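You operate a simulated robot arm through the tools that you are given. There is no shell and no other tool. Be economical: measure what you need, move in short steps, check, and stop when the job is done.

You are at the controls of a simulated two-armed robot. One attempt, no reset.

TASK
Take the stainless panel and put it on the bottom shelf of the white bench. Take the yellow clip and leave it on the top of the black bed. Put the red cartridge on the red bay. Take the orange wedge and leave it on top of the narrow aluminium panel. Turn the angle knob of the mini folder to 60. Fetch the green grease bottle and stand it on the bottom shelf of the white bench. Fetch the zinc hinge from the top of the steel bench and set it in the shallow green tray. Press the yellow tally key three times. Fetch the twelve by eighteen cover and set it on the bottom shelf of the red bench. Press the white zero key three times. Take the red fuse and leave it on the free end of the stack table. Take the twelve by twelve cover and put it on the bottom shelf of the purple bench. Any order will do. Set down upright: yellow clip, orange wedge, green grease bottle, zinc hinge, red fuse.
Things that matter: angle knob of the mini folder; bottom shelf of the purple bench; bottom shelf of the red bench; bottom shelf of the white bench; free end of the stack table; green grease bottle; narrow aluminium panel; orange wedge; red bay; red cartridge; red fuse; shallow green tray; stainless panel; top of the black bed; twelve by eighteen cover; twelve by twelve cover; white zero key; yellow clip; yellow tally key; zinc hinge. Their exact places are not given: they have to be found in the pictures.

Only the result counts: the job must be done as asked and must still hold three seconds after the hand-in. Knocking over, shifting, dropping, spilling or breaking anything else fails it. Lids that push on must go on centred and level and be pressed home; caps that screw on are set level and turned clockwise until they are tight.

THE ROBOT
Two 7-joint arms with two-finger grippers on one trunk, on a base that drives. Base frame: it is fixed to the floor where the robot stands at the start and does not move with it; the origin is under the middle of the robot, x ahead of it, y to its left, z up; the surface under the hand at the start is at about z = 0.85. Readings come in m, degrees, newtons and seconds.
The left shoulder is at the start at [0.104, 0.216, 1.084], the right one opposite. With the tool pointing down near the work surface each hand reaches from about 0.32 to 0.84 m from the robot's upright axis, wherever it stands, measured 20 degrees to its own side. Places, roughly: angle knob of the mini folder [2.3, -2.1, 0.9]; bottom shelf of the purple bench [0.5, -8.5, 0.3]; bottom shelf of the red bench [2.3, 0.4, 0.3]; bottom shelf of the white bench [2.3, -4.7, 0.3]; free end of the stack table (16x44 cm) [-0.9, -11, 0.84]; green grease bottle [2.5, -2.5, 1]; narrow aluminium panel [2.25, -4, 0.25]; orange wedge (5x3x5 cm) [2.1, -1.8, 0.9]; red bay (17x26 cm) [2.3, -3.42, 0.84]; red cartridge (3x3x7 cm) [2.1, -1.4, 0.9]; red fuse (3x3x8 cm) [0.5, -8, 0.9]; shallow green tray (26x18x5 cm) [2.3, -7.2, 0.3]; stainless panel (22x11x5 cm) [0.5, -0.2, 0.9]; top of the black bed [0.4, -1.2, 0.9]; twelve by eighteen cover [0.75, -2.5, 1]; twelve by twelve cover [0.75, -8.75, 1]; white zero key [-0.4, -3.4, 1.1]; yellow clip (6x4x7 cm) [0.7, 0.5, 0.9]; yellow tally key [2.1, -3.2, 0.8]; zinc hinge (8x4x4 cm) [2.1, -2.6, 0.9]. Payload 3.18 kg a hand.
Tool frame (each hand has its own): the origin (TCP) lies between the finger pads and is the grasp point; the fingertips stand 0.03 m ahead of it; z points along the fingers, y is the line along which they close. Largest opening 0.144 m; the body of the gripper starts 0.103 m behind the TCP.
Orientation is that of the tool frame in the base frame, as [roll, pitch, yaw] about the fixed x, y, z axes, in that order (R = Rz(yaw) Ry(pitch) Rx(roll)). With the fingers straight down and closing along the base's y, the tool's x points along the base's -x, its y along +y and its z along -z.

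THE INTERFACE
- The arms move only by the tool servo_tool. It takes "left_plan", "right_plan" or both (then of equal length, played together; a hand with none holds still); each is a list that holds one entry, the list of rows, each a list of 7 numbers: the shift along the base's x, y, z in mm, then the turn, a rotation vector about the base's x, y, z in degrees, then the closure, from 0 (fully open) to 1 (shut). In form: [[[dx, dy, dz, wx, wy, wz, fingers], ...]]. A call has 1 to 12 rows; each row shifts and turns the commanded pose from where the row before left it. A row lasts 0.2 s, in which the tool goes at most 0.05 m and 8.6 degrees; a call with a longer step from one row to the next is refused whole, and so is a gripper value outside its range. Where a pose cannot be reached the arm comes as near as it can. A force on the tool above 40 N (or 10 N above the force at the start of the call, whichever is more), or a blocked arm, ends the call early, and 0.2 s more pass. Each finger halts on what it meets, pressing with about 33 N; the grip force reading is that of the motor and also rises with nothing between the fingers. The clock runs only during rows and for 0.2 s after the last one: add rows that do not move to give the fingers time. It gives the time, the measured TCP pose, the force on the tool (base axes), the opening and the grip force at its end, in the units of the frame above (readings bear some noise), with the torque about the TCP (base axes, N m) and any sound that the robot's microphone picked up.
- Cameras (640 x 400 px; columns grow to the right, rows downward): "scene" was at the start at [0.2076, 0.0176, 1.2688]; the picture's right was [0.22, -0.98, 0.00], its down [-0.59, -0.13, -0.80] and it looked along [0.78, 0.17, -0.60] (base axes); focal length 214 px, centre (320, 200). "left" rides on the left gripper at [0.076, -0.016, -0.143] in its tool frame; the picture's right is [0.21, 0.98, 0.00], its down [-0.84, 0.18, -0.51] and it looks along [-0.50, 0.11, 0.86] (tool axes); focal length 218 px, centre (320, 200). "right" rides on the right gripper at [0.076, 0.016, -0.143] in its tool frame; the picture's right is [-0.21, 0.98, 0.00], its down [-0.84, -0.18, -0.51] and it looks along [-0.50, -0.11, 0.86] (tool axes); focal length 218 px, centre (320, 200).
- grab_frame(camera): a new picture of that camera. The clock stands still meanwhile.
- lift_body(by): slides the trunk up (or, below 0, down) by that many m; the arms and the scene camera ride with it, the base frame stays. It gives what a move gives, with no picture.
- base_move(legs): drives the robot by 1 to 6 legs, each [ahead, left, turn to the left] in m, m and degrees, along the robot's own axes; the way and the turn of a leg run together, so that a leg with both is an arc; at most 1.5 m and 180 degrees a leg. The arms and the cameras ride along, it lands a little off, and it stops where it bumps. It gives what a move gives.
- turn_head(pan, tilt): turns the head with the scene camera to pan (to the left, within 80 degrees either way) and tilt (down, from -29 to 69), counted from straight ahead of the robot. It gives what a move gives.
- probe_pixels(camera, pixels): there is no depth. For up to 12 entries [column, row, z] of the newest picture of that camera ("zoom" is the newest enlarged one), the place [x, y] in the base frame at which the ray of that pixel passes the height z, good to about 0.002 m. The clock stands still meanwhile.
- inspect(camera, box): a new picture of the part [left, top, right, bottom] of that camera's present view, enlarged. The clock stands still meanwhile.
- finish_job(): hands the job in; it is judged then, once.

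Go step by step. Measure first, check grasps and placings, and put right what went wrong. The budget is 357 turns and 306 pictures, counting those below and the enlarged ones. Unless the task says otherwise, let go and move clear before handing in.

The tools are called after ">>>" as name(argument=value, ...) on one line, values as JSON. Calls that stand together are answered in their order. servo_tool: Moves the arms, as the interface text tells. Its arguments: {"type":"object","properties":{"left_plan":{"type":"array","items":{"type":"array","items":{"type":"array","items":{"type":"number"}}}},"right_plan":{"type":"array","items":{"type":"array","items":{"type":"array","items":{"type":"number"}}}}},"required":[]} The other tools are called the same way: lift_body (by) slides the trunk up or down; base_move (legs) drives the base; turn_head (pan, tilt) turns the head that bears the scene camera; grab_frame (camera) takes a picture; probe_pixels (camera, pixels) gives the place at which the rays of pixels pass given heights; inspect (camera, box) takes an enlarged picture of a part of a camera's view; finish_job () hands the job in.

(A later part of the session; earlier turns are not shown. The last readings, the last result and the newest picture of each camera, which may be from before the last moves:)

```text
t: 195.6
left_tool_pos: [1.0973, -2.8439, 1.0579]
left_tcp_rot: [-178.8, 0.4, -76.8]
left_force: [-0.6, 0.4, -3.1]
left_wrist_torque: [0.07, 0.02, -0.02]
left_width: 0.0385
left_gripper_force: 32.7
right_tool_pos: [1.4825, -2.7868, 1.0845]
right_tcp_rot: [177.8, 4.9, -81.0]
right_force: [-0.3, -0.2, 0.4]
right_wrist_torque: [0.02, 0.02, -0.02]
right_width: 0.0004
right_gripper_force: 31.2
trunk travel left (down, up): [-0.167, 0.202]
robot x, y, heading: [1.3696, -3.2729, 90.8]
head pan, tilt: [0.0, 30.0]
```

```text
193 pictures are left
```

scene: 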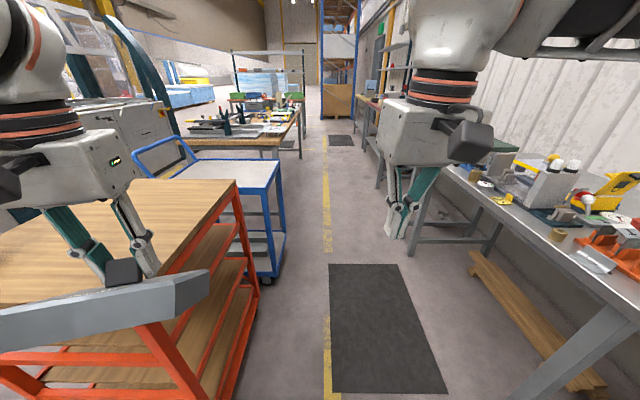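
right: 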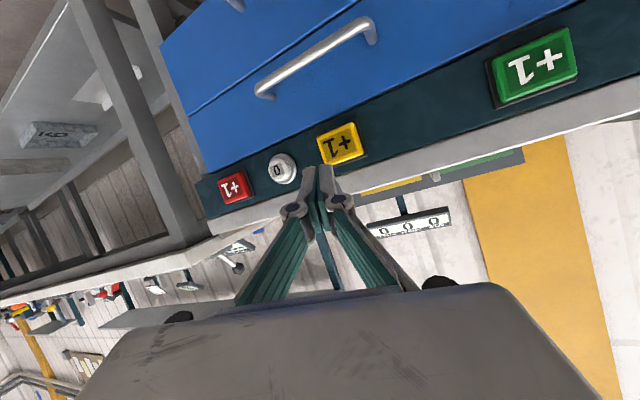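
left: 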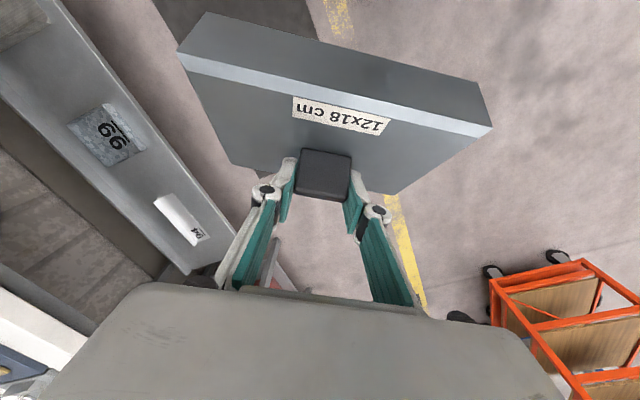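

I'll sidestep right 0.17 m to the lane's middle and drive north.

>>> base_move(legs=[[0, -0.17, 0], [1.45, 0, 0], [1.45, 0, 0], [0.55, 0, 0]])

>>> grab_frame(camera="scene")

>>> turn_head(pan=-70, tilt=35)

>>> grab_frame(camera="scene")

```text
t: 214.0
left_tool_pos: [1.2067, 0.5785, 1.0585]
left_tcp_rot: [-178.8, 0.5, -76.2]
left_force: [-0.3, 0.2, -2.7]
left_wrist_torque: [0.11, 0.04, -0.03]
left_width: 0.0389
left_gripper_force: 33.4
right_tool_pos: [1.591, 0.6432, 1.0846]
right_tcp_rot: [177.8, 4.9, -80.3]
right_force: [-0.4, 0.3, 0.1]
right_wrist_torque: [0.0, 0.02, -0.02]
right_width: 0.0
right_gripper_force: 30.6
trunk travel left (down, up): [-0.167, 0.202]
robot x, y, heading: [1.4858, 0.1539, 91.3]
head pan, tilt: [0.0, 30.0]
```

```text
192 pictures are left
```

scene: 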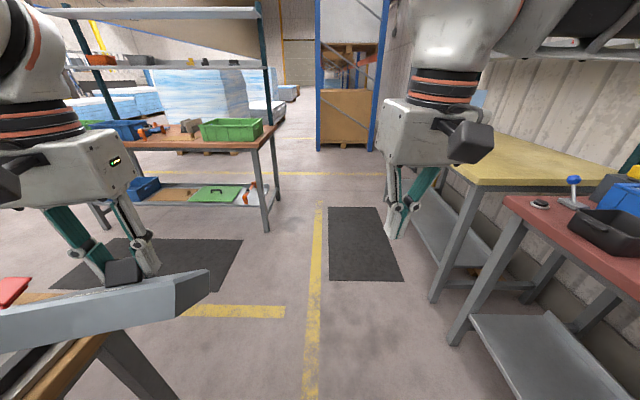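

```text
t: 215.4
left_tool_pos: [1.2071, 0.5793, 1.0572]
left_tcp_rot: [-178.8, 0.4, -76.2]
left_force: [0.7, 0.0, -2.7]
left_wrist_torque: [0.07, 0.02, -0.02]
left_width: 0.0386
left_gripper_force: 32.5
right_tool_pos: [1.5907, 0.6425, 1.0843]
right_tcp_rot: [177.8, 4.9, -80.3]
right_force: [-0.3, 0.2, -0.4]
right_wrist_torque: [-0.02, -0.03, 0.01]
right_width: 0.0001
right_gripper_force: 30.5
trunk travel left (down, up): [-0.167, 0.202]
robot x, y, heading: [1.4794, 0.1592, 91.3]
head pan, tilt: [-70.0, 35.0]
```

```text
191 pictures are left
```

scene: 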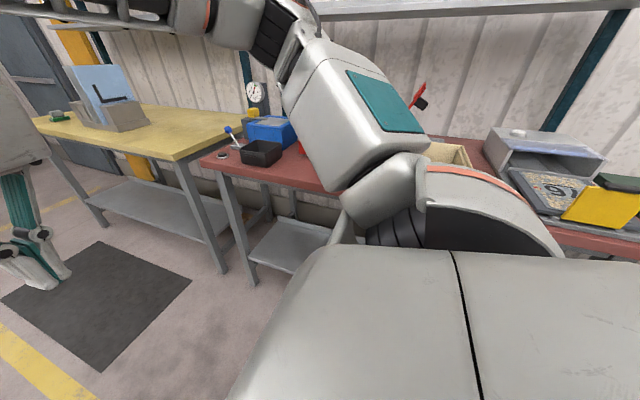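

The red bench's bottom shelf is visible at right (290,240). I'll advance 0.2 m and turn to face it.

>>> base_move(legs=[[0.2, 0.06, 0], [0, 0, -91]])

>>> turn_head(pan=5, tilt=48)

>>> grab_frame(camera="scene")

```text
t: 220.9
left_tool_pos: [1.8457, 0.6275, 1.0586]
left_tcp_rot: [-178.8, 0.5, -166.6]
left_force: [-0.3, 0.4, -3.2]
left_wrist_torque: [0.03, -0.06, 0.03]
left_width: 0.0386
left_gripper_force: 33.2
right_tool_pos: [1.9059, 0.2415, 1.0846]
right_tcp_rot: [177.8, 4.9, -170.9]
right_force: [-0.1, -0.3, -1.5]
right_wrist_torque: [0.02, -0.03, 0.01]
right_width: 0.0001
right_gripper_force: 30.8
trunk travel left (down, up): [-0.167, 0.202]
robot x, y, heading: [1.4204, 0.351, 0.8]
head pan, tilt: [-70.0, 35.0]
```

```text
t: 222.3
left_tool_pos: [1.8467, 0.6269, 1.0591]
left_tcp_rot: [-178.8, 0.4, -166.6]
left_force: [-0.2, 0.1, -2.6]
left_wrist_torque: [0.02, -0.09, 0.0]
left_width: 0.0387
left_gripper_force: 33.1
right_tool_pos: [1.9067, 0.2419, 1.0852]
right_tcp_rot: [177.8, 5.0, -170.8]
right_force: [-0.9, -0.4, 0.0]
right_wrist_torque: [0.02, -0.01, -0.01]
right_width: 0.0
right_gripper_force: 30.6
trunk travel left (down, up): [-0.167, 0.202]
robot x, y, heading: [1.4196, 0.3515, 0.7]
head pan, tilt: [5.0, 48.0]
```

```text
190 pictures are left
```

scene: 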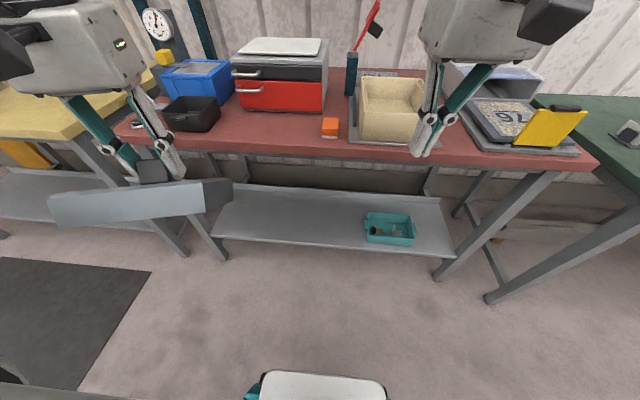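

>>> probe_pixels(camera="scene", pixels=[[220, 236, 0.3], [300, 243, 0.3], [440, 253, 0.3], [250, 186, 0.3], [430, 198, 0.3], [285, 213, 0.3], [365, 228, 0.3], [300, 153, 0.8], [222, 259, 0.0], [438, 280, 0.0]])

```text
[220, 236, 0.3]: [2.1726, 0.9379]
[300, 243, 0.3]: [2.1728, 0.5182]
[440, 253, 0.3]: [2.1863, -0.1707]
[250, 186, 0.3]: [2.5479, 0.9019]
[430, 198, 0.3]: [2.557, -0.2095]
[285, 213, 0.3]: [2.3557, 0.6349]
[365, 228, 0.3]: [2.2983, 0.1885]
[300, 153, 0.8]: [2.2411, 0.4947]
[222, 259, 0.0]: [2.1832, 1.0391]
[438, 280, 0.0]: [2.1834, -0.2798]
```

The shelf is at z≈0.30, x 2.18–2.55, free around (2.33, 0.6). I'll lower the trunk in two steps and watch the arms.

>>> lift_body(by=-0.08)

>>> lift_body(by=-0.08)

>>> grab_frame(camera="scene")

```text
t: 223.5
left_tool_pos: [1.8761, 0.6283, 0.8894]
left_tcp_rot: [177.9, -14.2, -166.0]
left_force: [-1.3, -0.1, -1.7]
left_wrist_torque: [0.02, -0.17, 0.04]
left_width: 0.0384
left_gripper_force: 33.3
right_tool_pos: [1.9041, 0.2421, 1.0064]
right_tcp_rot: [177.8, 5.2, -170.8]
right_force: [-0.5, -0.5, 1.0]
right_wrist_torque: [0.01, -0.09, -0.02]
right_width: 0.0
right_gripper_force: 31.4
trunk travel left (down, up): [-0.087, 0.282]
robot x, y, heading: [1.4223, 0.3514, 0.8]
head pan, tilt: [5.0, 48.0]
```

```text
t: 224.7
left_tool_pos: [1.8777, 0.6298, 0.7317]
left_tcp_rot: [173.9, -29.0, -164.4]
left_force: [-1.1, -0.2, -1.6]
left_wrist_torque: [0.04, -0.17, 0.0]
left_width: 0.0388
left_gripper_force: 33.0
right_tool_pos: [1.9043, 0.2428, 0.9247]
right_tcp_rot: [177.8, 5.0, -170.8]
right_force: [0.0, 0.5, 0.2]
right_wrist_torque: [0.01, -0.04, -0.01]
right_width: 0.0
right_gripper_force: 30.8
trunk travel left (down, up): [-0.007, 0.362]
robot x, y, heading: [1.4219, 0.3484, 0.8]
head pan, tilt: [5.0, 48.0]
```

```text
189 pictures are left
```

scene: 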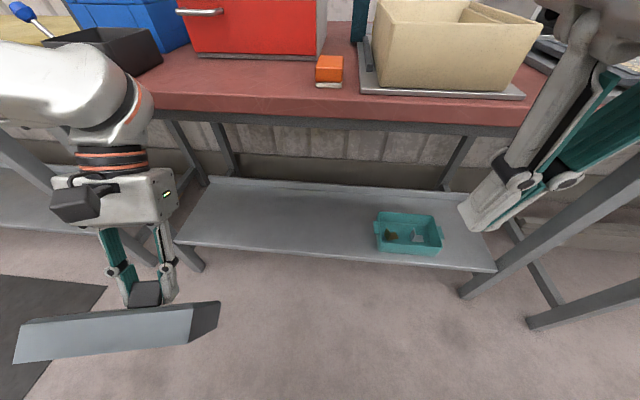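

The left wrist drifted to −29° pitch. I'll tilt it forward to +40° while extending toward the shelf edge and lowering.

>>> servo_tool(left_plan=[[[10, 0, -10, 0, -7.7, 0, 1], [20, 0, -15, 0, -7.7, 0, 1], [20, 0, -20, 0, -7.7, 0, 1], [20, 0, -25, 0, -7.7, 0, 1], [20, 0, -25, 0, -7.7, 0, 1], [20, 0, -25, 0, -7.7, 0, 1], [20, 0, -25, 0, -7.7, 0, 1], [15, 0, -25, 0, -7.7, 0, 1], [10, 0, -25, 0, -7.7, 0, 1], [0, 0, -25, 0, 0, 0, 1], [0, 0, 0, 0, 0, 0, 1]]])

>>> grab_frame(camera="scene")

>>> grab_frame(camera="left")

```text
t: 227.1
left_tool_pos: [2.0322, 0.628, 0.5112]
left_tcp_rot: [-167.5, 38.0, -162.6]
left_force: [0.3, -0.8, -2.7]
left_wrist_torque: [0.02, 0.0, -0.02]
left_width: 0.0388
left_gripper_force: 33.1
right_tool_pos: [1.9065, 0.2434, 0.9239]
right_tcp_rot: [177.8, 4.9, -170.8]
right_force: [-0.1, 0.5, 0.5]
right_wrist_torque: [0.02, 0.01, 0.01]
right_width: 0.0
right_gripper_force: 30.8
trunk travel left (down, up): [-0.007, 0.362]
robot x, y, heading: [1.4181, 0.3538, 0.7]
head pan, tilt: [5.0, 48.0]
```

```text
188 pictures are left
```

scene: 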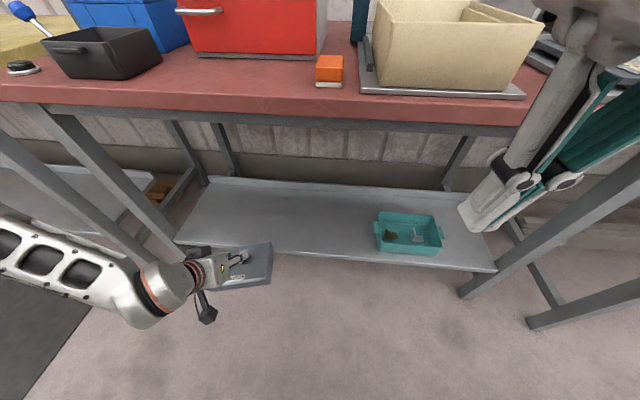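

```text
187 pictures are left
```

left: 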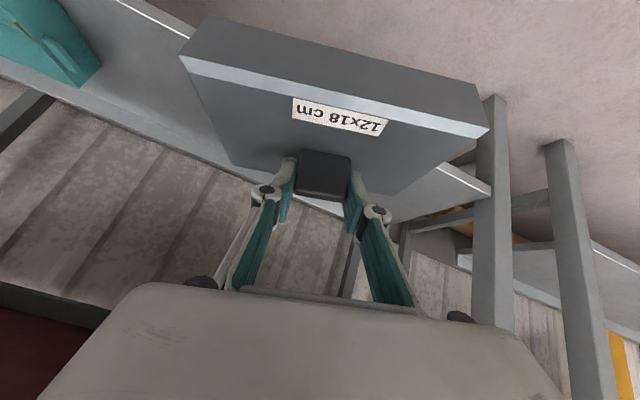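

I'll correct the small roll error so the cover is level, then drive 0.1 m in and extend over the shelf.

>>> servo_tool(left_plan=[[[0, 0, 0, 4.45, -0.1, 3.3, 1], [0, 0, 0, 4.45, -0.1, 3.3, 1], [0, -10, -20, 0, 0, 0, 1], [0, 0, -15, 0, 0, 0, 1]]])

>>> base_move(legs=[[0.1, 0, 0]])

>>> servo_tool(left_plan=[[[40, -5, 0, 0, 0, 0, 1], [40, -5, 0, 0, 0, 0, 1], [40, 0, 0, 0, 0, 0, 1], [40, 0, 0, 0, 0, 0, 1], [30, 0, 0, 0, 0, 0, 1], [0, 0, 0, 0, 0, 0, 1]]])

>>> grab_frame(camera="scene")

```text
t: 228.1
left_tool_pos: [2.0316, 0.6188, 0.4744]
left_tcp_rot: [-178.6, 40.8, -163.0]
left_force: [0.1, 0.1, -2.8]
left_wrist_torque: [-0.03, 0.0, -0.03]
left_width: 0.0386
left_gripper_force: 33.1
right_tool_pos: [1.9067, 0.2418, 0.9237]
right_tcp_rot: [177.9, 4.9, -170.8]
right_force: [0.3, 0.9, 0.9]
right_wrist_torque: [0.02, -0.01, -0.03]
right_width: 0.0001
right_gripper_force: 31.0
trunk travel left (down, up): [-0.007, 0.362]
robot x, y, heading: [1.421, 0.3525, 0.9]
head pan, tilt: [5.0, 48.0]
```

```text
t: 229.2
left_tool_pos: [2.1313, 0.6199, 0.4746]
left_tcp_rot: [-178.5, 40.7, -163.0]
left_force: [0.3, -0.4, -3.6]
left_wrist_torque: [0.03, 0.0, 0.0]
left_width: 0.0386
left_gripper_force: 33.2
right_tool_pos: [2.007, 0.2433, 0.9246]
right_tcp_rot: [177.8, 4.8, -170.9]
right_force: [-0.3, 0.0, 0.9]
right_wrist_torque: [-0.03, -0.01, -0.03]
right_width: 0.0
right_gripper_force: 31.5
trunk travel left (down, up): [-0.007, 0.362]
robot x, y, heading: [1.5204, 0.3548, 0.8]
head pan, tilt: [5.0, 48.0]
```

```text
t: 230.6
left_tool_pos: [2.3233, 0.6103, 0.4741]
left_tcp_rot: [-178.4, 40.8, -163.1]
left_force: [-0.2, -0.4, -2.9]
left_wrist_torque: [-0.02, -0.04, 0.01]
left_width: 0.0387
left_gripper_force: 32.7
right_tool_pos: [2.0065, 0.243, 0.9243]
right_tcp_rot: [177.8, 4.8, -170.8]
right_force: [0.6, 0.5, 0.7]
right_wrist_torque: [0.0, 0.01, 0.01]
right_width: 0.0
right_gripper_force: 30.9
trunk travel left (down, up): [-0.007, 0.362]
robot x, y, heading: [1.5172, 0.3552, 0.7]
head pan, tilt: [5.0, 48.0]
```

```text
186 pictures are left
```

scene: 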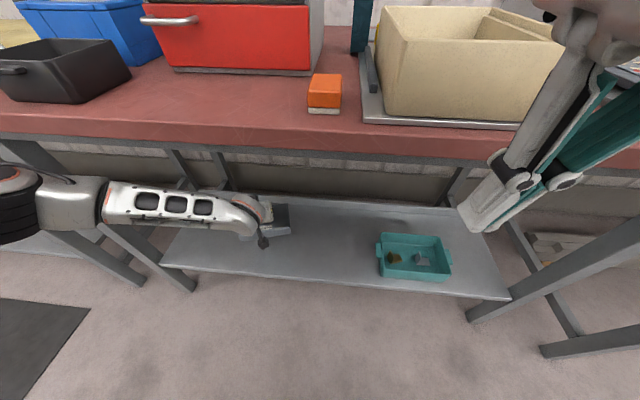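

The cover is over the shelf. Lowering toward TCP z≈0.388 in steps.

>>> servo_tool(left_plan=[[[0, 0, -25, 0, 0, 0, 1], [0, 0, -25, 0, 0, 0, 1], [0, 0, -20, 0, 0, 0, 1], [0, 0, -8, 0, 0, 0, 1], [0, 0, -5, 0, 0, 0, 1], [0, 0, 0, 0, 0, 0, 1]]])

>>> inspect(camera="scene", box=[160, 160, 360, 290])

>>> grab_frame(camera="left")

```text
t: 232.0
left_tool_pos: [2.3117, 0.622, 0.4006]
left_tcp_rot: [-178.4, 40.7, -163.0]
left_force: [-0.2, 0.3, -3.1]
left_wrist_torque: [-0.01, -0.01, -0.06]
left_width: 0.0382
left_gripper_force: 32.7
left hand out of reach, approached as far as the arm can: row 3, 4
right_tool_pos: [2.0073, 0.243, 0.9246]
right_tcp_rot: [177.8, 4.8, -170.8]
right_force: [0.1, 0.1, 0.1]
right_wrist_torque: [0.0, 0.04, -0.08]
right_width: 0.0002
right_gripper_force: 30.3
trunk travel left (down, up): [-0.007, 0.362]
robot x, y, heading: [1.5192, 0.3525, 0.8]
head pan, tilt: [5.0, 48.0]
```

```text
3.08 times, centred on (260, 225) of scene
```

zoom: 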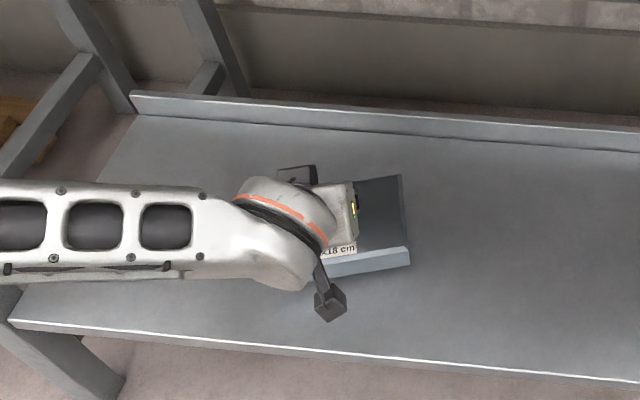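

```text
184 pictures are left
```

left: 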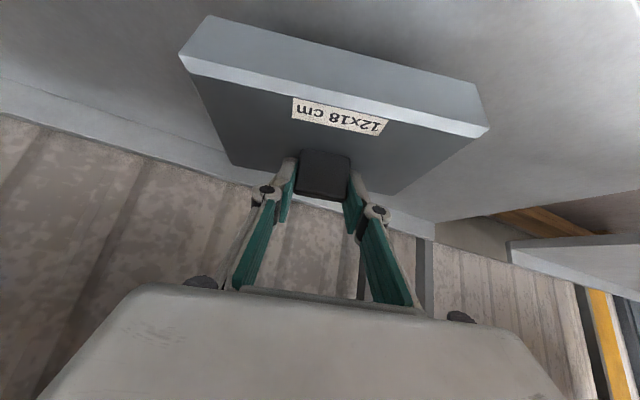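

Reach is limiting at this depth; I'll come 20 mm nearer and continue down.

>>> servo_tool(left_plan=[[[-15, 0, -4, 0, 0, 0, 1], [-8, 0, -4, 0, 0, 0, 1], [0, 0, -4, 0, 0, 0, 1], [0, 0, 0, 0, 0, 0, 1]]])

>>> servo_tool(left_plan=[[[0, 0, -4, 0, 0, 0, 1], [0, 0, -3, 0, 0, 0, 1], [0, 0, 0, 0, 0, 0, 1]]])

```text
t: 233.0
left_tool_pos: [2.2916, 0.6209, 0.3867]
left_tcp_rot: [-178.5, 40.8, -163.0]
left_force: [0.6, 0.3, -3.1]
left_wrist_torque: [-0.02, 0.01, -0.01]
left_width: 0.0386
left_gripper_force: 32.8
right_tool_pos: [2.0058, 0.2423, 0.9252]
right_tcp_rot: [177.8, 4.8, -170.8]
right_force: [-0.5, 0.4, -0.1]
right_wrist_torque: [-0.01, 0.0, 0.01]
right_width: 0.0
right_gripper_force: 30.6
trunk travel left (down, up): [-0.007, 0.362]
robot x, y, heading: [1.5183, 0.3576, 0.8]
head pan, tilt: [5.0, 48.0]
```

```text
t: 233.8
left_tool_pos: [2.2898, 0.6217, 0.382]
left_tcp_rot: [-178.6, 40.7, -163.1]
left_force: [0.6, -0.8, -3.3]
left_wrist_torque: [0.01, 0.0, 0.0]
left_width: 0.0386
left_gripper_force: 33.2
left hand out of reach, approached as far as the arm can: row 2
right_tool_pos: [2.0066, 0.2436, 0.9243]
right_tcp_rot: [177.8, 4.8, -170.7]
right_force: [-0.6, 0.2, -0.5]
right_wrist_torque: [0.01, 0.03, 0.01]
right_width: 0.0003
right_gripper_force: 31.0
trunk travel left (down, up): [-0.007, 0.362]
robot x, y, heading: [1.5201, 0.3557, 0.6]
head pan, tilt: [5.0, 48.0]
```

>>> servo_tool(left_plan=[[[-6, -20, -2, 0, 0, 0, 1], [-4, -15, -3, 0, 0, 0, 1], [0, 0, -3, 0, 0, 0, 1], [0, 0, 0, 0, 0, 0, 1]]])

>>> servo_tool(left_plan=[[[0, 0, -4, 0, 0, 0, 1], [0, 0, -4, 0, 0, 0, 1], [0, 0, 0, 0, 0, 0, 1]]])

>>> inspect(camera="scene", box=[200, 180, 340, 270])

```text
t: 234.8
left_tool_pos: [2.2705, 0.6076, 0.3899]
left_tcp_rot: [-178.3, 40.9, -163.1]
left_force: [-0.3, -0.6, -3.1]
left_wrist_torque: [0.02, 0.0, 0.01]
left_width: 0.0386
left_gripper_force: 32.5
left hand out of reach, approached as far as the arm can: row 1, 2
right_tool_pos: [2.0062, 0.2428, 0.9243]
right_tcp_rot: [177.8, 4.8, -170.8]
right_force: [1.0, 0.2, -0.4]
right_wrist_torque: [0.02, 0.02, 0.04]
right_width: 0.0
right_gripper_force: 31.0
trunk travel left (down, up): [-0.007, 0.362]
robot x, y, heading: [1.5206, 0.3531, 0.6]
head pan, tilt: [5.0, 48.0]
```

```text
t: 235.6
left_tool_pos: [2.2703, 0.6112, 0.3831]
left_tcp_rot: [-178.3, 40.8, -163.0]
left_force: [0.3, -0.7, -2.7]
left_wrist_torque: [0.01, -0.02, -0.03]
left_width: 0.0389
left_gripper_force: 32.5
left hand out of reach, approached as far as the arm can: row 1
right_tool_pos: [2.0063, 0.2433, 0.9238]
right_tcp_rot: [177.9, 4.8, -170.7]
right_force: [0.5, 1.0, 0.3]
right_wrist_torque: [-0.01, 0.0, 0.02]
right_width: 0.0
right_gripper_force: 30.6
trunk travel left (down, up): [-0.007, 0.362]
robot x, y, heading: [1.519, 0.3534, 0.7]
head pan, tilt: [5.0, 48.0]
```

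```text
4.44 times, centred on (270, 225) of scene
```

zoom: 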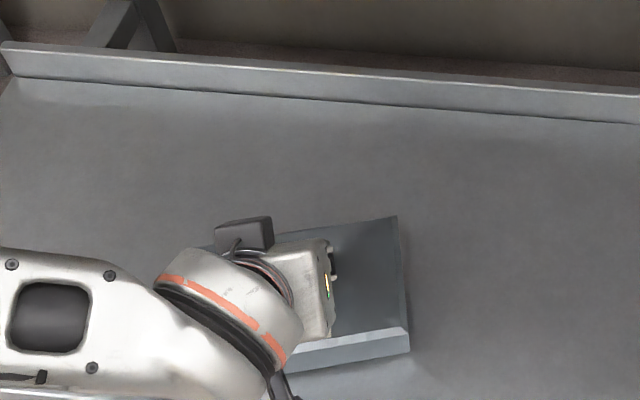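

>>> servo_tool(left_plan=[[[0, 15, -3, 0, 0, 0, 1], [0, 15, -4, 0, 0, 0, 1], [0, 0, -3, 0, 0, 0, 1], [0, 0, 0, 0, 0, 0, 1]]])

>>> servo_tool(left_plan=[[[0, 5, -4, 0, 0, 0, 1], [0, 5, -4, 0, 0, 0, 1], [0, 0, 0, 0, 0, 0, 1]]])

```text
t: 236.6
left_tool_pos: [2.2708, 0.6381, 0.3742]
left_tcp_rot: [-178.4, 41.0, -163.2]
left_force: [0.1, -1.0, 7.7]
left_wrist_torque: [0.53, 0.73, 0.12]
left_width: 0.0389
left_gripper_force: 33.0
right_tool_pos: [2.0061, 0.2431, 0.9242]
right_tcp_rot: [177.8, 4.9, -170.8]
right_force: [0.4, -0.3, 0.5]
right_wrist_torque: [0.0, 0.0, 0.03]
right_width: 0.0
right_gripper_force: 31.2
trunk travel left (down, up): [-0.007, 0.362]
robot x, y, heading: [1.518, 0.3524, 0.6]
head pan, tilt: [5.0, 48.0]
```

```text
t: 237.4
left_tool_pos: [2.2741, 0.6462, 0.3727]
left_tcp_rot: [-178.2, 41.5, -163.0]
left_force: [-1.3, -13.0, 38.6]
left_wrist_torque: [0.89, 0.39, 0.08]
left_width: 0.0387
left_gripper_force: 32.3
right_tool_pos: [2.0045, 0.2403, 0.9257]
right_tcp_rot: [177.9, 5.2, -170.9]
right_force: [-0.4, 0.0, 0.0]
right_wrist_torque: [-0.03, 0.03, -0.03]
right_width: 0.0
right_gripper_force: 30.9
trunk travel left (down, up): [-0.007, 0.362]
robot x, y, heading: [1.5235, 0.3538, 0.7]
head pan, tilt: [5.0, 48.0]
```

Contact confirmed. I'll ease off 2 mm, open, and retract up and back.

>>> servo_tool(left_plan=[[[0, 0, 3, 0, 0, 0, 1], [0, 0, 0, 0, 0, 0, 0.6], [0, 0, 0, 0, 0, 0, 0.4], [0, 0, 0, 0, 0, 0, 0.4], [-5, 0, 25, 0, 0, 0, 0.4], [-10, 0, 30, 0, 0, 0, 0.4], [-20, 0, 30, 0, 0, 0, 0.4]]])

>>> inspect(camera="scene", box=[180, 160, 360, 280])

>>> grab_frame(camera="left")

```text
t: 239.0
left_tool_pos: [2.2334, 0.6467, 0.4513]
left_tcp_rot: [-178.5, 40.8, -163.1]
left_force: [-0.6, 0.9, -0.4]
left_wrist_torque: [0.01, 0.02, 0.03]
left_width: 0.0866
left_gripper_force: 0.2
right_tool_pos: [2.0062, 0.2417, 0.9249]
right_tcp_rot: [177.9, 4.9, -170.8]
right_force: [-0.6, 0.1, 0.4]
right_wrist_torque: [0.02, 0.01, 0.03]
right_width: 0.0001
right_gripper_force: 30.6
trunk travel left (down, up): [-0.007, 0.362]
robot x, y, heading: [1.5186, 0.3511, 0.6]
head pan, tilt: [5.0, 48.0]
```

```text
3.33 times, centred on (270, 220) of scene
```

zoom: 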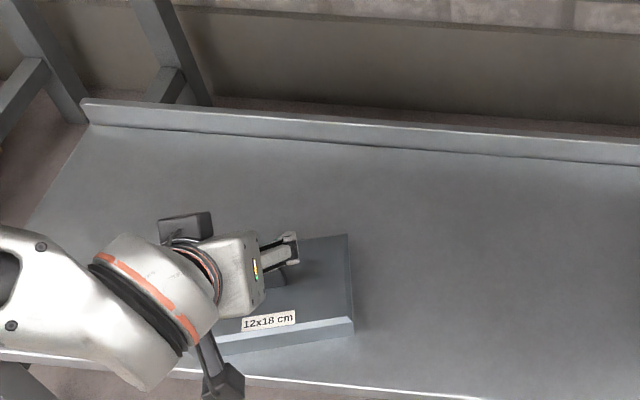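

```text
181 pictures are left
```

left: 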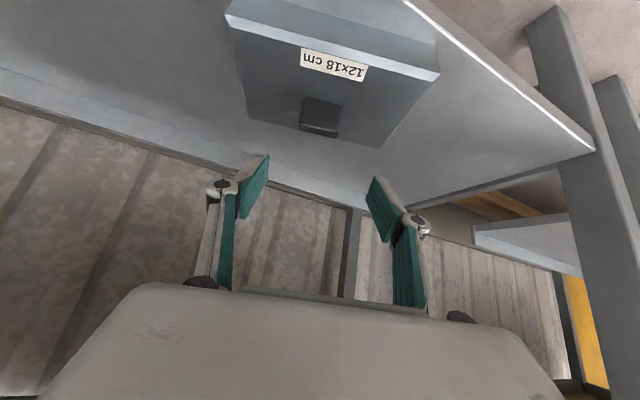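

The cover sits fully on the shelf. I'll back out, raise the trunk and return the left hand to a carry pose.

>>> base_move(legs=[[-0.12, 0, 0]])

>>> servo_tool(left_plan=[[[-30, 0, 20, 0, 7, 0, 0.4], [-30, 0, 30, 0, 7, 0, 0.4], [-30, 0, 30, 0, 7, -3, 0.4], [-30, 0, 30, 0, 7, -3, 0.4], [0, 0, 30, 0, 7, -3, 0.4], [0, 0, 30, 0, 6, -4, 0.4], [0, 0, 30, 0, 0, -4, 0.4]]])

>>> lift_body(by=0.2)

>>> servo_tool(left_plan=[[[0, 0, 30, 0, 0, 0, 0.4], [0, 0, 40, 0, 0, 0, 0.4], [0, 0, 40, 0, 0, 0, 0.4], [-20, 0, 30, 0, 0, 0, 0.4]]])

>>> turn_head(pan=-60, tilt=30)

>>> grab_frame(camera="scene")

```text
t: 240.3
left_tool_pos: [2.1168, 0.6457, 0.4523]
left_tcp_rot: [-178.5, 40.8, -163.0]
left_force: [-0.1, -0.1, -0.1]
left_wrist_torque: [0.0, 0.0, 0.0]
left_width: 0.0865
left_gripper_force: 0.0
right_tool_pos: [1.8866, 0.2409, 0.9251]
right_tcp_rot: [177.8, 4.9, -170.9]
right_force: [-0.2, 0.0, 0.7]
right_wrist_torque: [-0.02, 0.0, 0.02]
right_width: 0.0
right_gripper_force: 30.8
trunk travel left (down, up): [-0.007, 0.362]
robot x, y, heading: [1.4015, 0.349, 0.7]
head pan, tilt: [5.0, 48.0]
```

```text
t: 241.9
left_tool_pos: [1.9968, 0.6468, 0.6514]
left_tcp_rot: [173.4, 0.6, 176.1]
left_force: [0.2, 0.7, 0.5]
left_wrist_torque: [0.0, 0.01, -0.01]
left_width: 0.0864
left_gripper_force: 0.0
right_tool_pos: [1.8866, 0.2408, 0.9254]
right_tcp_rot: [177.8, 4.8, -171.0]
right_force: [-0.2, 0.1, -0.1]
right_wrist_torque: [0.03, 0.01, -0.01]
right_width: 0.0001
right_gripper_force: 31.2
trunk travel left (down, up): [-0.007, 0.362]
robot x, y, heading: [1.4002, 0.3518, 0.8]
head pan, tilt: [5.0, 48.0]
```

```text
t: 244.1
left_tool_pos: [1.9985, 0.6462, 0.8496]
left_tcp_rot: [173.3, 0.5, 176.2]
left_force: [-0.2, -0.4, 0.0]
left_wrist_torque: [-0.01, 0.02, 0.0]
left_width: 0.0863
left_gripper_force: 0.0
right_tool_pos: [1.8864, 0.2407, 1.123]
right_tcp_rot: [177.9, 4.7, -170.9]
right_force: [0.2, 0.0, 0.0]
right_wrist_torque: [-0.02, 0.01, 0.02]
right_width: 0.0001
right_gripper_force: 31.0
trunk travel left (down, up): [-0.207, 0.162]
robot x, y, heading: [1.3995, 0.3578, 0.5]
head pan, tilt: [5.0, 48.0]
```

```text
t: 245.1
left_tool_pos: [1.9784, 0.6457, 0.9928]
left_tcp_rot: [173.1, 0.7, 176.2]
left_force: [-0.6, 0.3, 0.6]
left_wrist_torque: [0.0, -0.03, 0.0]
left_width: 0.0866
left_gripper_force: 0.1
right_tool_pos: [1.8849, 0.2416, 1.1259]
right_tcp_rot: [177.8, 5.0, -170.9]
right_force: [-0.4, 1.1, 1.2]
right_wrist_torque: [0.0, -0.03, -0.04]
right_width: 0.0
right_gripper_force: 30.6
trunk travel left (down, up): [-0.207, 0.162]
robot x, y, heading: [1.3976, 0.3546, 0.5]
head pan, tilt: [5.0, 48.0]
```

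```text
t: 246.4
left_tool_pos: [1.9787, 0.6445, 0.9915]
left_tcp_rot: [173.2, 0.7, 176.2]
left_force: [-0.1, 0.6, 0.1]
left_wrist_torque: [0.02, 0.0, -0.02]
left_width: 0.0863
left_gripper_force: 0.1
right_tool_pos: [1.8877, 0.2405, 1.1249]
right_tcp_rot: [177.7, 4.9, -170.9]
right_force: [0.0, 1.5, 0.2]
right_wrist_torque: [-0.01, 0.01, 0.03]
right_width: 0.0
right_gripper_force: 31.0
trunk travel left (down, up): [-0.207, 0.162]
robot x, y, heading: [1.4012, 0.3546, 0.6]
head pan, tilt: [-60.0, 30.0]
```

```text
180 pictures are left
```

scene: 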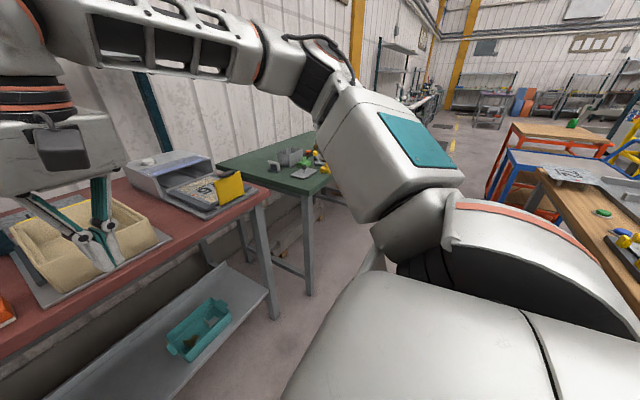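

I'll pull the left hand back and strafe right toward the green bench.

>>> servo_tool(left_plan=[[[-30, -10, 30, 3, 0, 0, 0.4], [-40, -10, 20, 3, 0, 0, 0.4], [-40, -10, 20, 0, 0, 0, 0.4]]])

>>> base_move(legs=[[0.03, -1.4, 0], [0, -0.45, 0]])

>>> turn_head(pan=0, tilt=40)

>>> grab_frame(camera="scene")

```text
t: 247.2
left_tool_pos: [1.8672, 0.6148, 1.0628]
left_tcp_rot: [167.1, 0.3, 176.1]
left_force: [1.3, -0.3, 1.0]
left_wrist_torque: [0.0, -0.06, -0.04]
left_width: 0.0864
left_gripper_force: 0.0
right_tool_pos: [1.8858, 0.2395, 1.1255]
right_tcp_rot: [177.8, 5.0, -170.8]
right_force: [0.0, 0.5, 0.1]
right_wrist_torque: [0.02, -0.03, 0.01]
right_width: 0.0
right_gripper_force: 30.6
trunk travel left (down, up): [-0.207, 0.162]
robot x, y, heading: [1.3976, 0.3521, 0.8]
head pan, tilt: [-60.0, 30.0]
```

```text
t: 263.7
left_tool_pos: [1.9329, -1.2183, 1.0616]
left_tcp_rot: [167.3, 0.1, 176.9]
left_force: [0.0, 0.5, 0.6]
left_wrist_torque: [0.01, -0.01, 0.0]
left_width: 0.0866
left_gripper_force: 0.0
right_tool_pos: [1.9546, -1.5929, 1.1247]
right_tcp_rot: [177.8, 4.9, -170.1]
right_force: [0.0, 0.8, 0.4]
right_wrist_torque: [0.0, 0.02, -0.01]
right_width: 0.0
right_gripper_force: 30.9
trunk travel left (down, up): [-0.207, 0.162]
robot x, y, heading: [1.4701, -1.4855, 1.4]
head pan, tilt: [-60.0, 30.0]
```

```text
t: 265.0
left_tool_pos: [1.9341, -1.2182, 1.0614]
left_tcp_rot: [167.3, 0.2, 176.9]
left_force: [0.5, 0.5, 1.1]
left_wrist_torque: [-0.03, -0.03, 0.0]
left_width: 0.0862
left_gripper_force: 0.1
right_tool_pos: [1.9557, -1.5919, 1.1234]
right_tcp_rot: [177.8, 4.9, -170.1]
right_force: [0.1, -0.4, 0.7]
right_wrist_torque: [0.01, 0.0, 0.04]
right_width: 0.0
right_gripper_force: 30.4
trunk travel left (down, up): [-0.207, 0.162]
robot x, y, heading: [1.4712, -1.483, 1.5]
head pan, tilt: [0.0, 40.0]
```

```text
179 pictures are left
```

scene: 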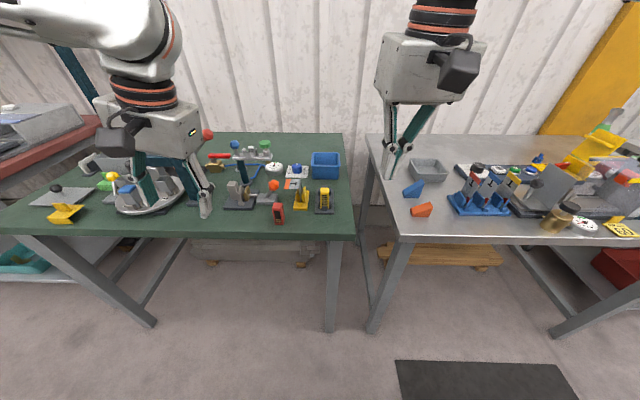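

>>> inspect(camera="scene", box=[200, 130, 360, 240])

>>> inspect(camera="scene", box=[380, 110, 640, 260])

```text
3.64 times, centred on (280, 185) of scene
```

zoom: 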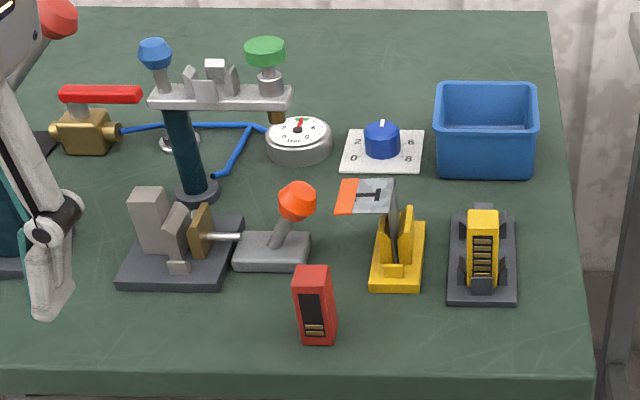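

```text
2.46 times, centred on (510, 185) of scene
```

zoom: 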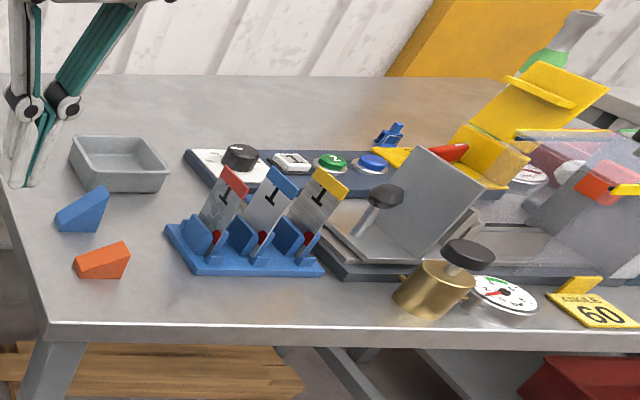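

I see the red cartridge standing at scene (278,213). I'll take it with the left hand first; measuring its position.

>>> inspect(camera="scene", box=[240, 180, 330, 240])

>>> probe_pixels(camera="scene", pixels=[[279, 225, 0.85], [278, 203.5, 0.92], [278, 203.5, 0.925], [275, 224.5, 0.85], [283.5, 223.5, 0.85]])

>>> grab_frame(camera="left")

```text
6.67 times, centred on (285, 210) of scene
```

zoom: 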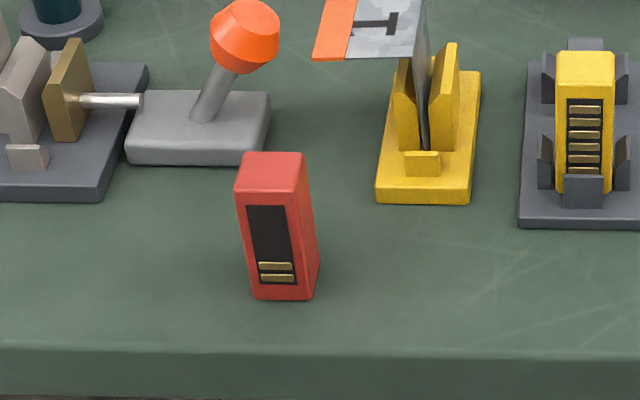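

```text
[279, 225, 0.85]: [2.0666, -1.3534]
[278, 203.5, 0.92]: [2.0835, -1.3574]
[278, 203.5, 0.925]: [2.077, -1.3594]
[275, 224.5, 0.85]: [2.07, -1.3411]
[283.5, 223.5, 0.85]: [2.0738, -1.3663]
```

```text
175 pictures are left
```

left: 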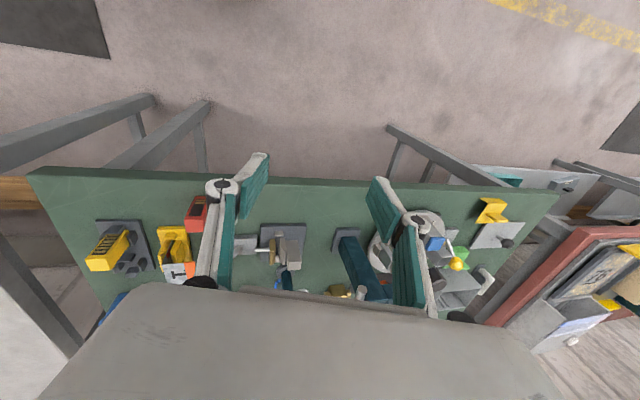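

The cartridge stands at (2.083, −1.355). I'll level the left hand and move above it.

>>> servo_tool(left_plan=[[[35, -30, 0, -6.3, 0, 1, 0.5], [35, -30, 0, -6.3, 0, 1, 0.5], [35, -30, 0, 0, 0, 1, 0.5], [30, -30, -20, 0, 0, 0, 0.5], [14, -17, -35, 0, 0, 0, 0.5], [0, 0, 0, 0, 0, 0, 0.5]]])

>>> grab_frame(camera="left")

>>> inspect(camera="scene", box=[200, 130, 360, 240])

```text
t: 266.4
left_tool_pos: [2.0236, -1.2911, 1.0472]
left_tcp_rot: [179.8, 0.6, 180.0]
left_force: [0.2, -0.2, 0.1]
left_wrist_torque: [0.02, -0.02, 0.0]
left_width: 0.0725
left_gripper_force: 0.0
left hand out of reach, approached as far as the arm can: row 3, 4, 5
right_tool_pos: [1.9552, -1.5928, 1.1248]
right_tcp_rot: [177.9, 4.8, -170.2]
right_force: [0.8, -0.1, 0.5]
right_wrist_torque: [-0.02, -0.06, 0.01]
right_width: 0.0
right_gripper_force: 30.1
trunk travel left (down, up): [-0.207, 0.162]
robot x, y, heading: [1.4676, -1.4853, 1.7]
head pan, tilt: [0.0, 40.0]
```

```text
174 pictures are left
```

left: 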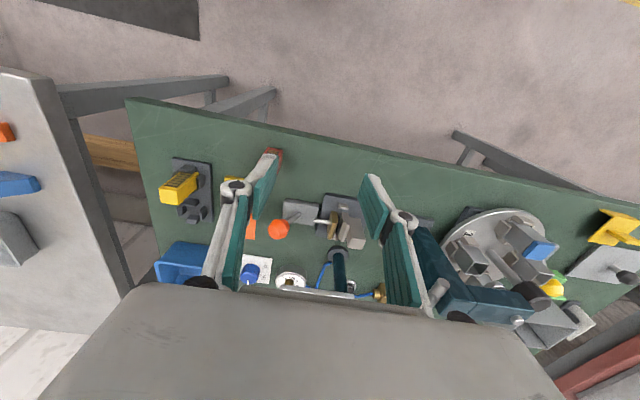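

```text
3.64 times, centred on (280, 185) of scene
```

zoom: 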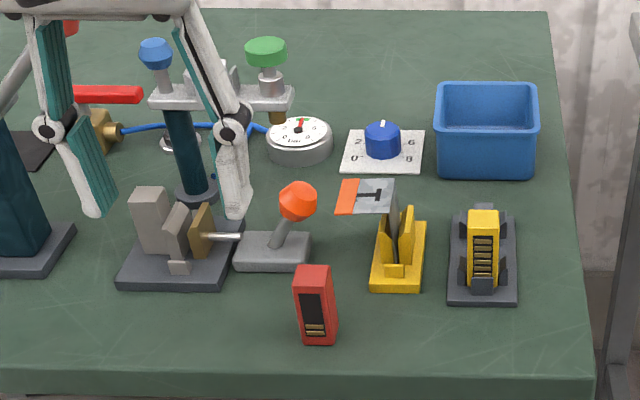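

Reach at this height is limited; I'll shift the base right a little and raise the trunk 0.12.

>>> lift_body(by=0.12)

>>> base_move(legs=[[0.0, -0.08, 0]])

>>> servo_tool(left_plan=[[[30, 0, -30, 0, 0, 0, 0.5], [20, 5, -40, 0, 0, 0, 0.5], [10, 5, -40, 0, 0, 0, 0.5], [0, 5, -40, 0, 0, 0, 0.5], [0, 0, 0, 0, 0, 0, 0.5]]])

>>> grab_frame(camera="left")

>>> inspect(camera="scene", box=[200, 130, 360, 260])

```text
t: 267.9
left_tool_pos: [1.999, -1.2914, 1.2422]
left_tcp_rot: [179.8, 9.3, -180.0]
left_force: [-0.4, 0.3, -0.1]
left_wrist_torque: [-0.01, -0.01, 0.01]
left_width: 0.072
left_gripper_force: 0.0
right_tool_pos: [1.956, -1.5931, 1.2437]
right_tcp_rot: [177.8, 4.8, -170.2]
right_force: [-0.2, 0.9, -0.3]
right_wrist_torque: [-0.01, 0.02, 0.0]
right_width: 0.0
right_gripper_force: 30.8
trunk travel left (down, up): [-0.327, 0.042]
robot x, y, heading: [1.4657, -1.4879, 1.5]
head pan, tilt: [0.0, 40.0]
```

```text
t: 269.2
left_tool_pos: [2.001, -1.3721, 1.2429]
left_tcp_rot: [179.7, 9.3, 179.9]
left_force: [0.6, -1.3, -0.3]
left_wrist_torque: [0.04, 0.01, 0.0]
left_width: 0.0719
left_gripper_force: 0.0
right_tool_pos: [1.9563, -1.6715, 1.2444]
right_tcp_rot: [177.7, 4.9, -170.1]
right_force: [0.4, -0.9, 0.3]
right_wrist_torque: [0.01, 0.03, -0.01]
right_width: 0.0
right_gripper_force: 31.0
trunk travel left (down, up): [-0.327, 0.042]
robot x, y, heading: [1.4695, -1.5645, 1.4]
head pan, tilt: [0.0, 40.0]
```

```text
t: 270.4
left_tool_pos: [2.0426, -1.3505, 1.117]
left_tcp_rot: [179.7, 9.3, -180.0]
left_force: [-0.5, 0.1, -1.0]
left_wrist_torque: [-0.03, -0.01, 0.0]
left_width: 0.0717
left_gripper_force: 0.1
left hand out of reach, approached as far as the arm can: row 1
right_tool_pos: [1.9576, -1.6718, 1.244]
right_tcp_rot: [177.8, 4.8, -170.1]
right_force: [-0.7, -0.3, -0.6]
right_wrist_torque: [-0.01, 0.0, -0.02]
right_width: 0.0
right_gripper_force: 31.0
trunk travel left (down, up): [-0.327, 0.042]
robot x, y, heading: [1.4722, -1.5665, 1.8]
head pan, tilt: [0.0, 40.0]
```

```text
172 pictures are left
```

left: 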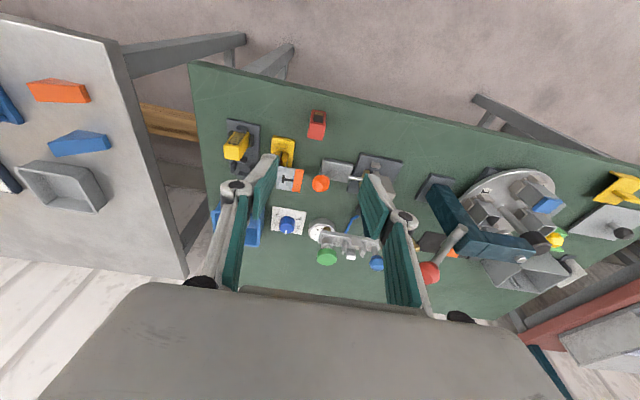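

```text
3.08 times, centred on (280, 195) of scene
```

zoom: 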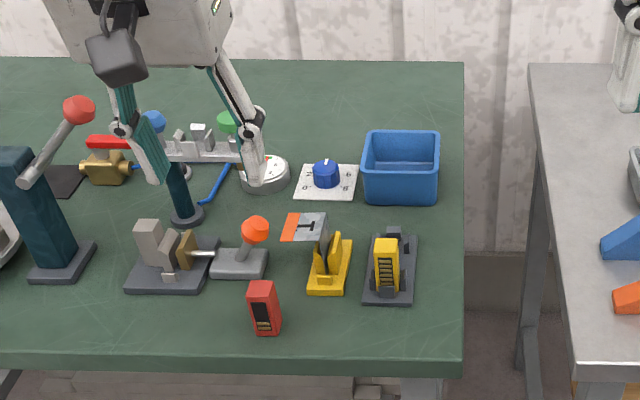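

>>> probe_pixels(camera="left", pixels=[[317, 132, 0.92], [318, 112, 0.85], [316, 124, 0.92]])

>>> inspect(camera="left", box=[270, 90, 370, 160])

```text
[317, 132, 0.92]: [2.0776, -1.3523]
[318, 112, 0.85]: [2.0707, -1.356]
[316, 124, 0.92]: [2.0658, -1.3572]
```

```text
5.71 times, centred on (320, 125) of left
```

zoom: 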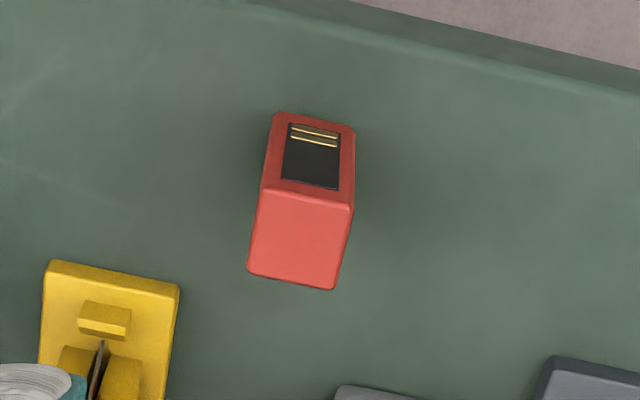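

Cartridge top centre ≈ (2.080, −1.355). I'll straighten the pitch and descend.

>>> servo_tool(left_plan=[[[19, -2, -30, 0, 4.6, 0, 0.5], [19, -3, -35, 0, 4.7, 0, 0.5], [0, 0, -45, 0, 0, 0, 0.5], [0, 0, -45, 0, 0, 0, 0.5], [0, 0, -40, 0, 0, 0, 0.5], [0, 0, -27, 0, 0, 0, 0.5], [0, 0, 0, 0, 0, 0, 0.5]]])

>>> inspect(camera="left", box=[220, 80, 420, 220])

>>> inspect(camera="scene", box=[220, 160, 340, 260])

```text
t: 272.0
left_tool_pos: [2.012, -1.2884, 0.9245]
left_tcp_rot: [179.9, 0.0, 179.9]
left_force: [-0.4, 0.1, -0.1]
left_wrist_torque: [0.0, 0.02, -0.02]
left_width: 0.0721
left_gripper_force: 0.0
left hand out of reach, approached as far as the arm can: row 1, 2, 3, 4, 5, 6
right_tool_pos: [1.9569, -1.6711, 1.2439]
right_tcp_rot: [177.8, 4.9, -170.1]
right_force: [0.2, 0.1, -0.6]
right_wrist_torque: [0.01, 0.02, -0.02]
right_width: 0.0002
right_gripper_force: 30.9
trunk travel left (down, up): [-0.327, 0.042]
robot x, y, heading: [1.4694, -1.5683, 1.6]
head pan, tilt: [0.0, 40.0]
```

```text
2.86 times, centred on (320, 150) of left
```

zoom: 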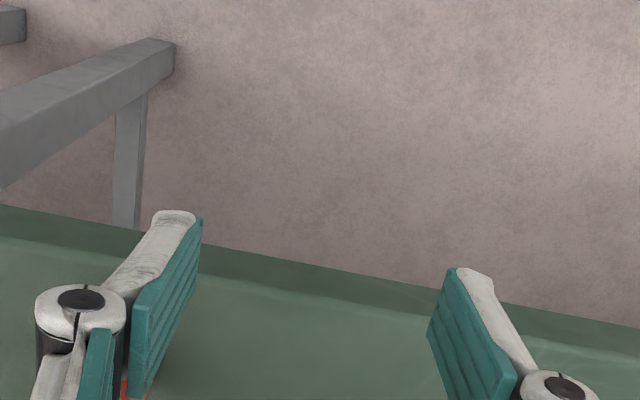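

```text
4.00 times, centred on (280, 210) of scene
```

zoom: 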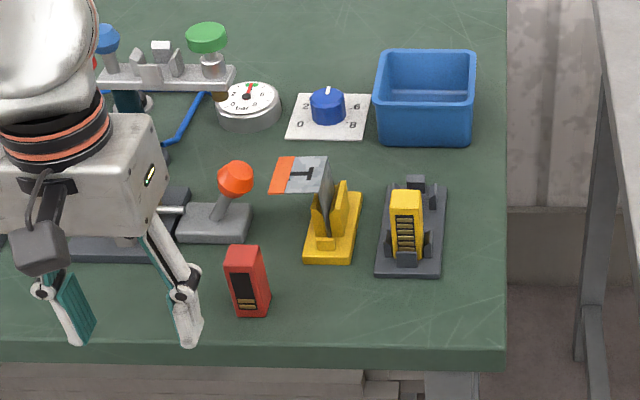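

The left arm's elbow configuration is limiting it. I'll look at the arm's posture.

>>> turn_head(pan=45, tilt=15)

>>> grab_frame(camera="scene")

```text
t: 273.2
left_tool_pos: [2.0129, -1.2866, 0.9251]
left_tcp_rot: [179.7, 0.1, 179.9]
left_force: [-0.6, -0.3, 0.4]
left_wrist_torque: [-0.02, 0.01, 0.0]
left_width: 0.072
left_gripper_force: 0.1
right_tool_pos: [1.9567, -1.6719, 1.2451]
right_tcp_rot: [177.8, 4.9, -170.1]
right_force: [-0.5, 0.1, -0.4]
right_wrist_torque: [0.02, 0.02, -0.01]
right_width: 0.0001
right_gripper_force: 30.6
trunk travel left (down, up): [-0.327, 0.042]
robot x, y, heading: [1.4694, -1.5667, 1.6]
head pan, tilt: [45.0, 15.0]
```

```text
167 pictures are left
```

scene: 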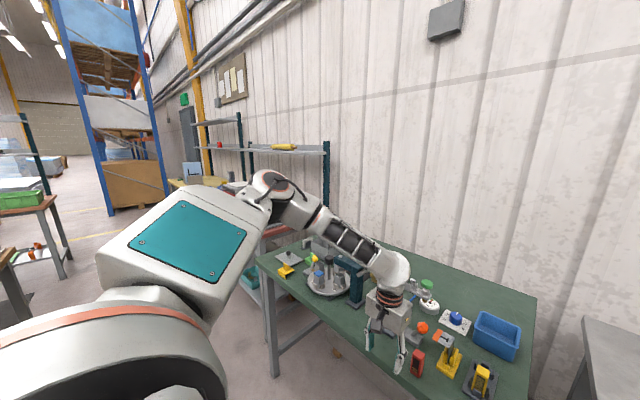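

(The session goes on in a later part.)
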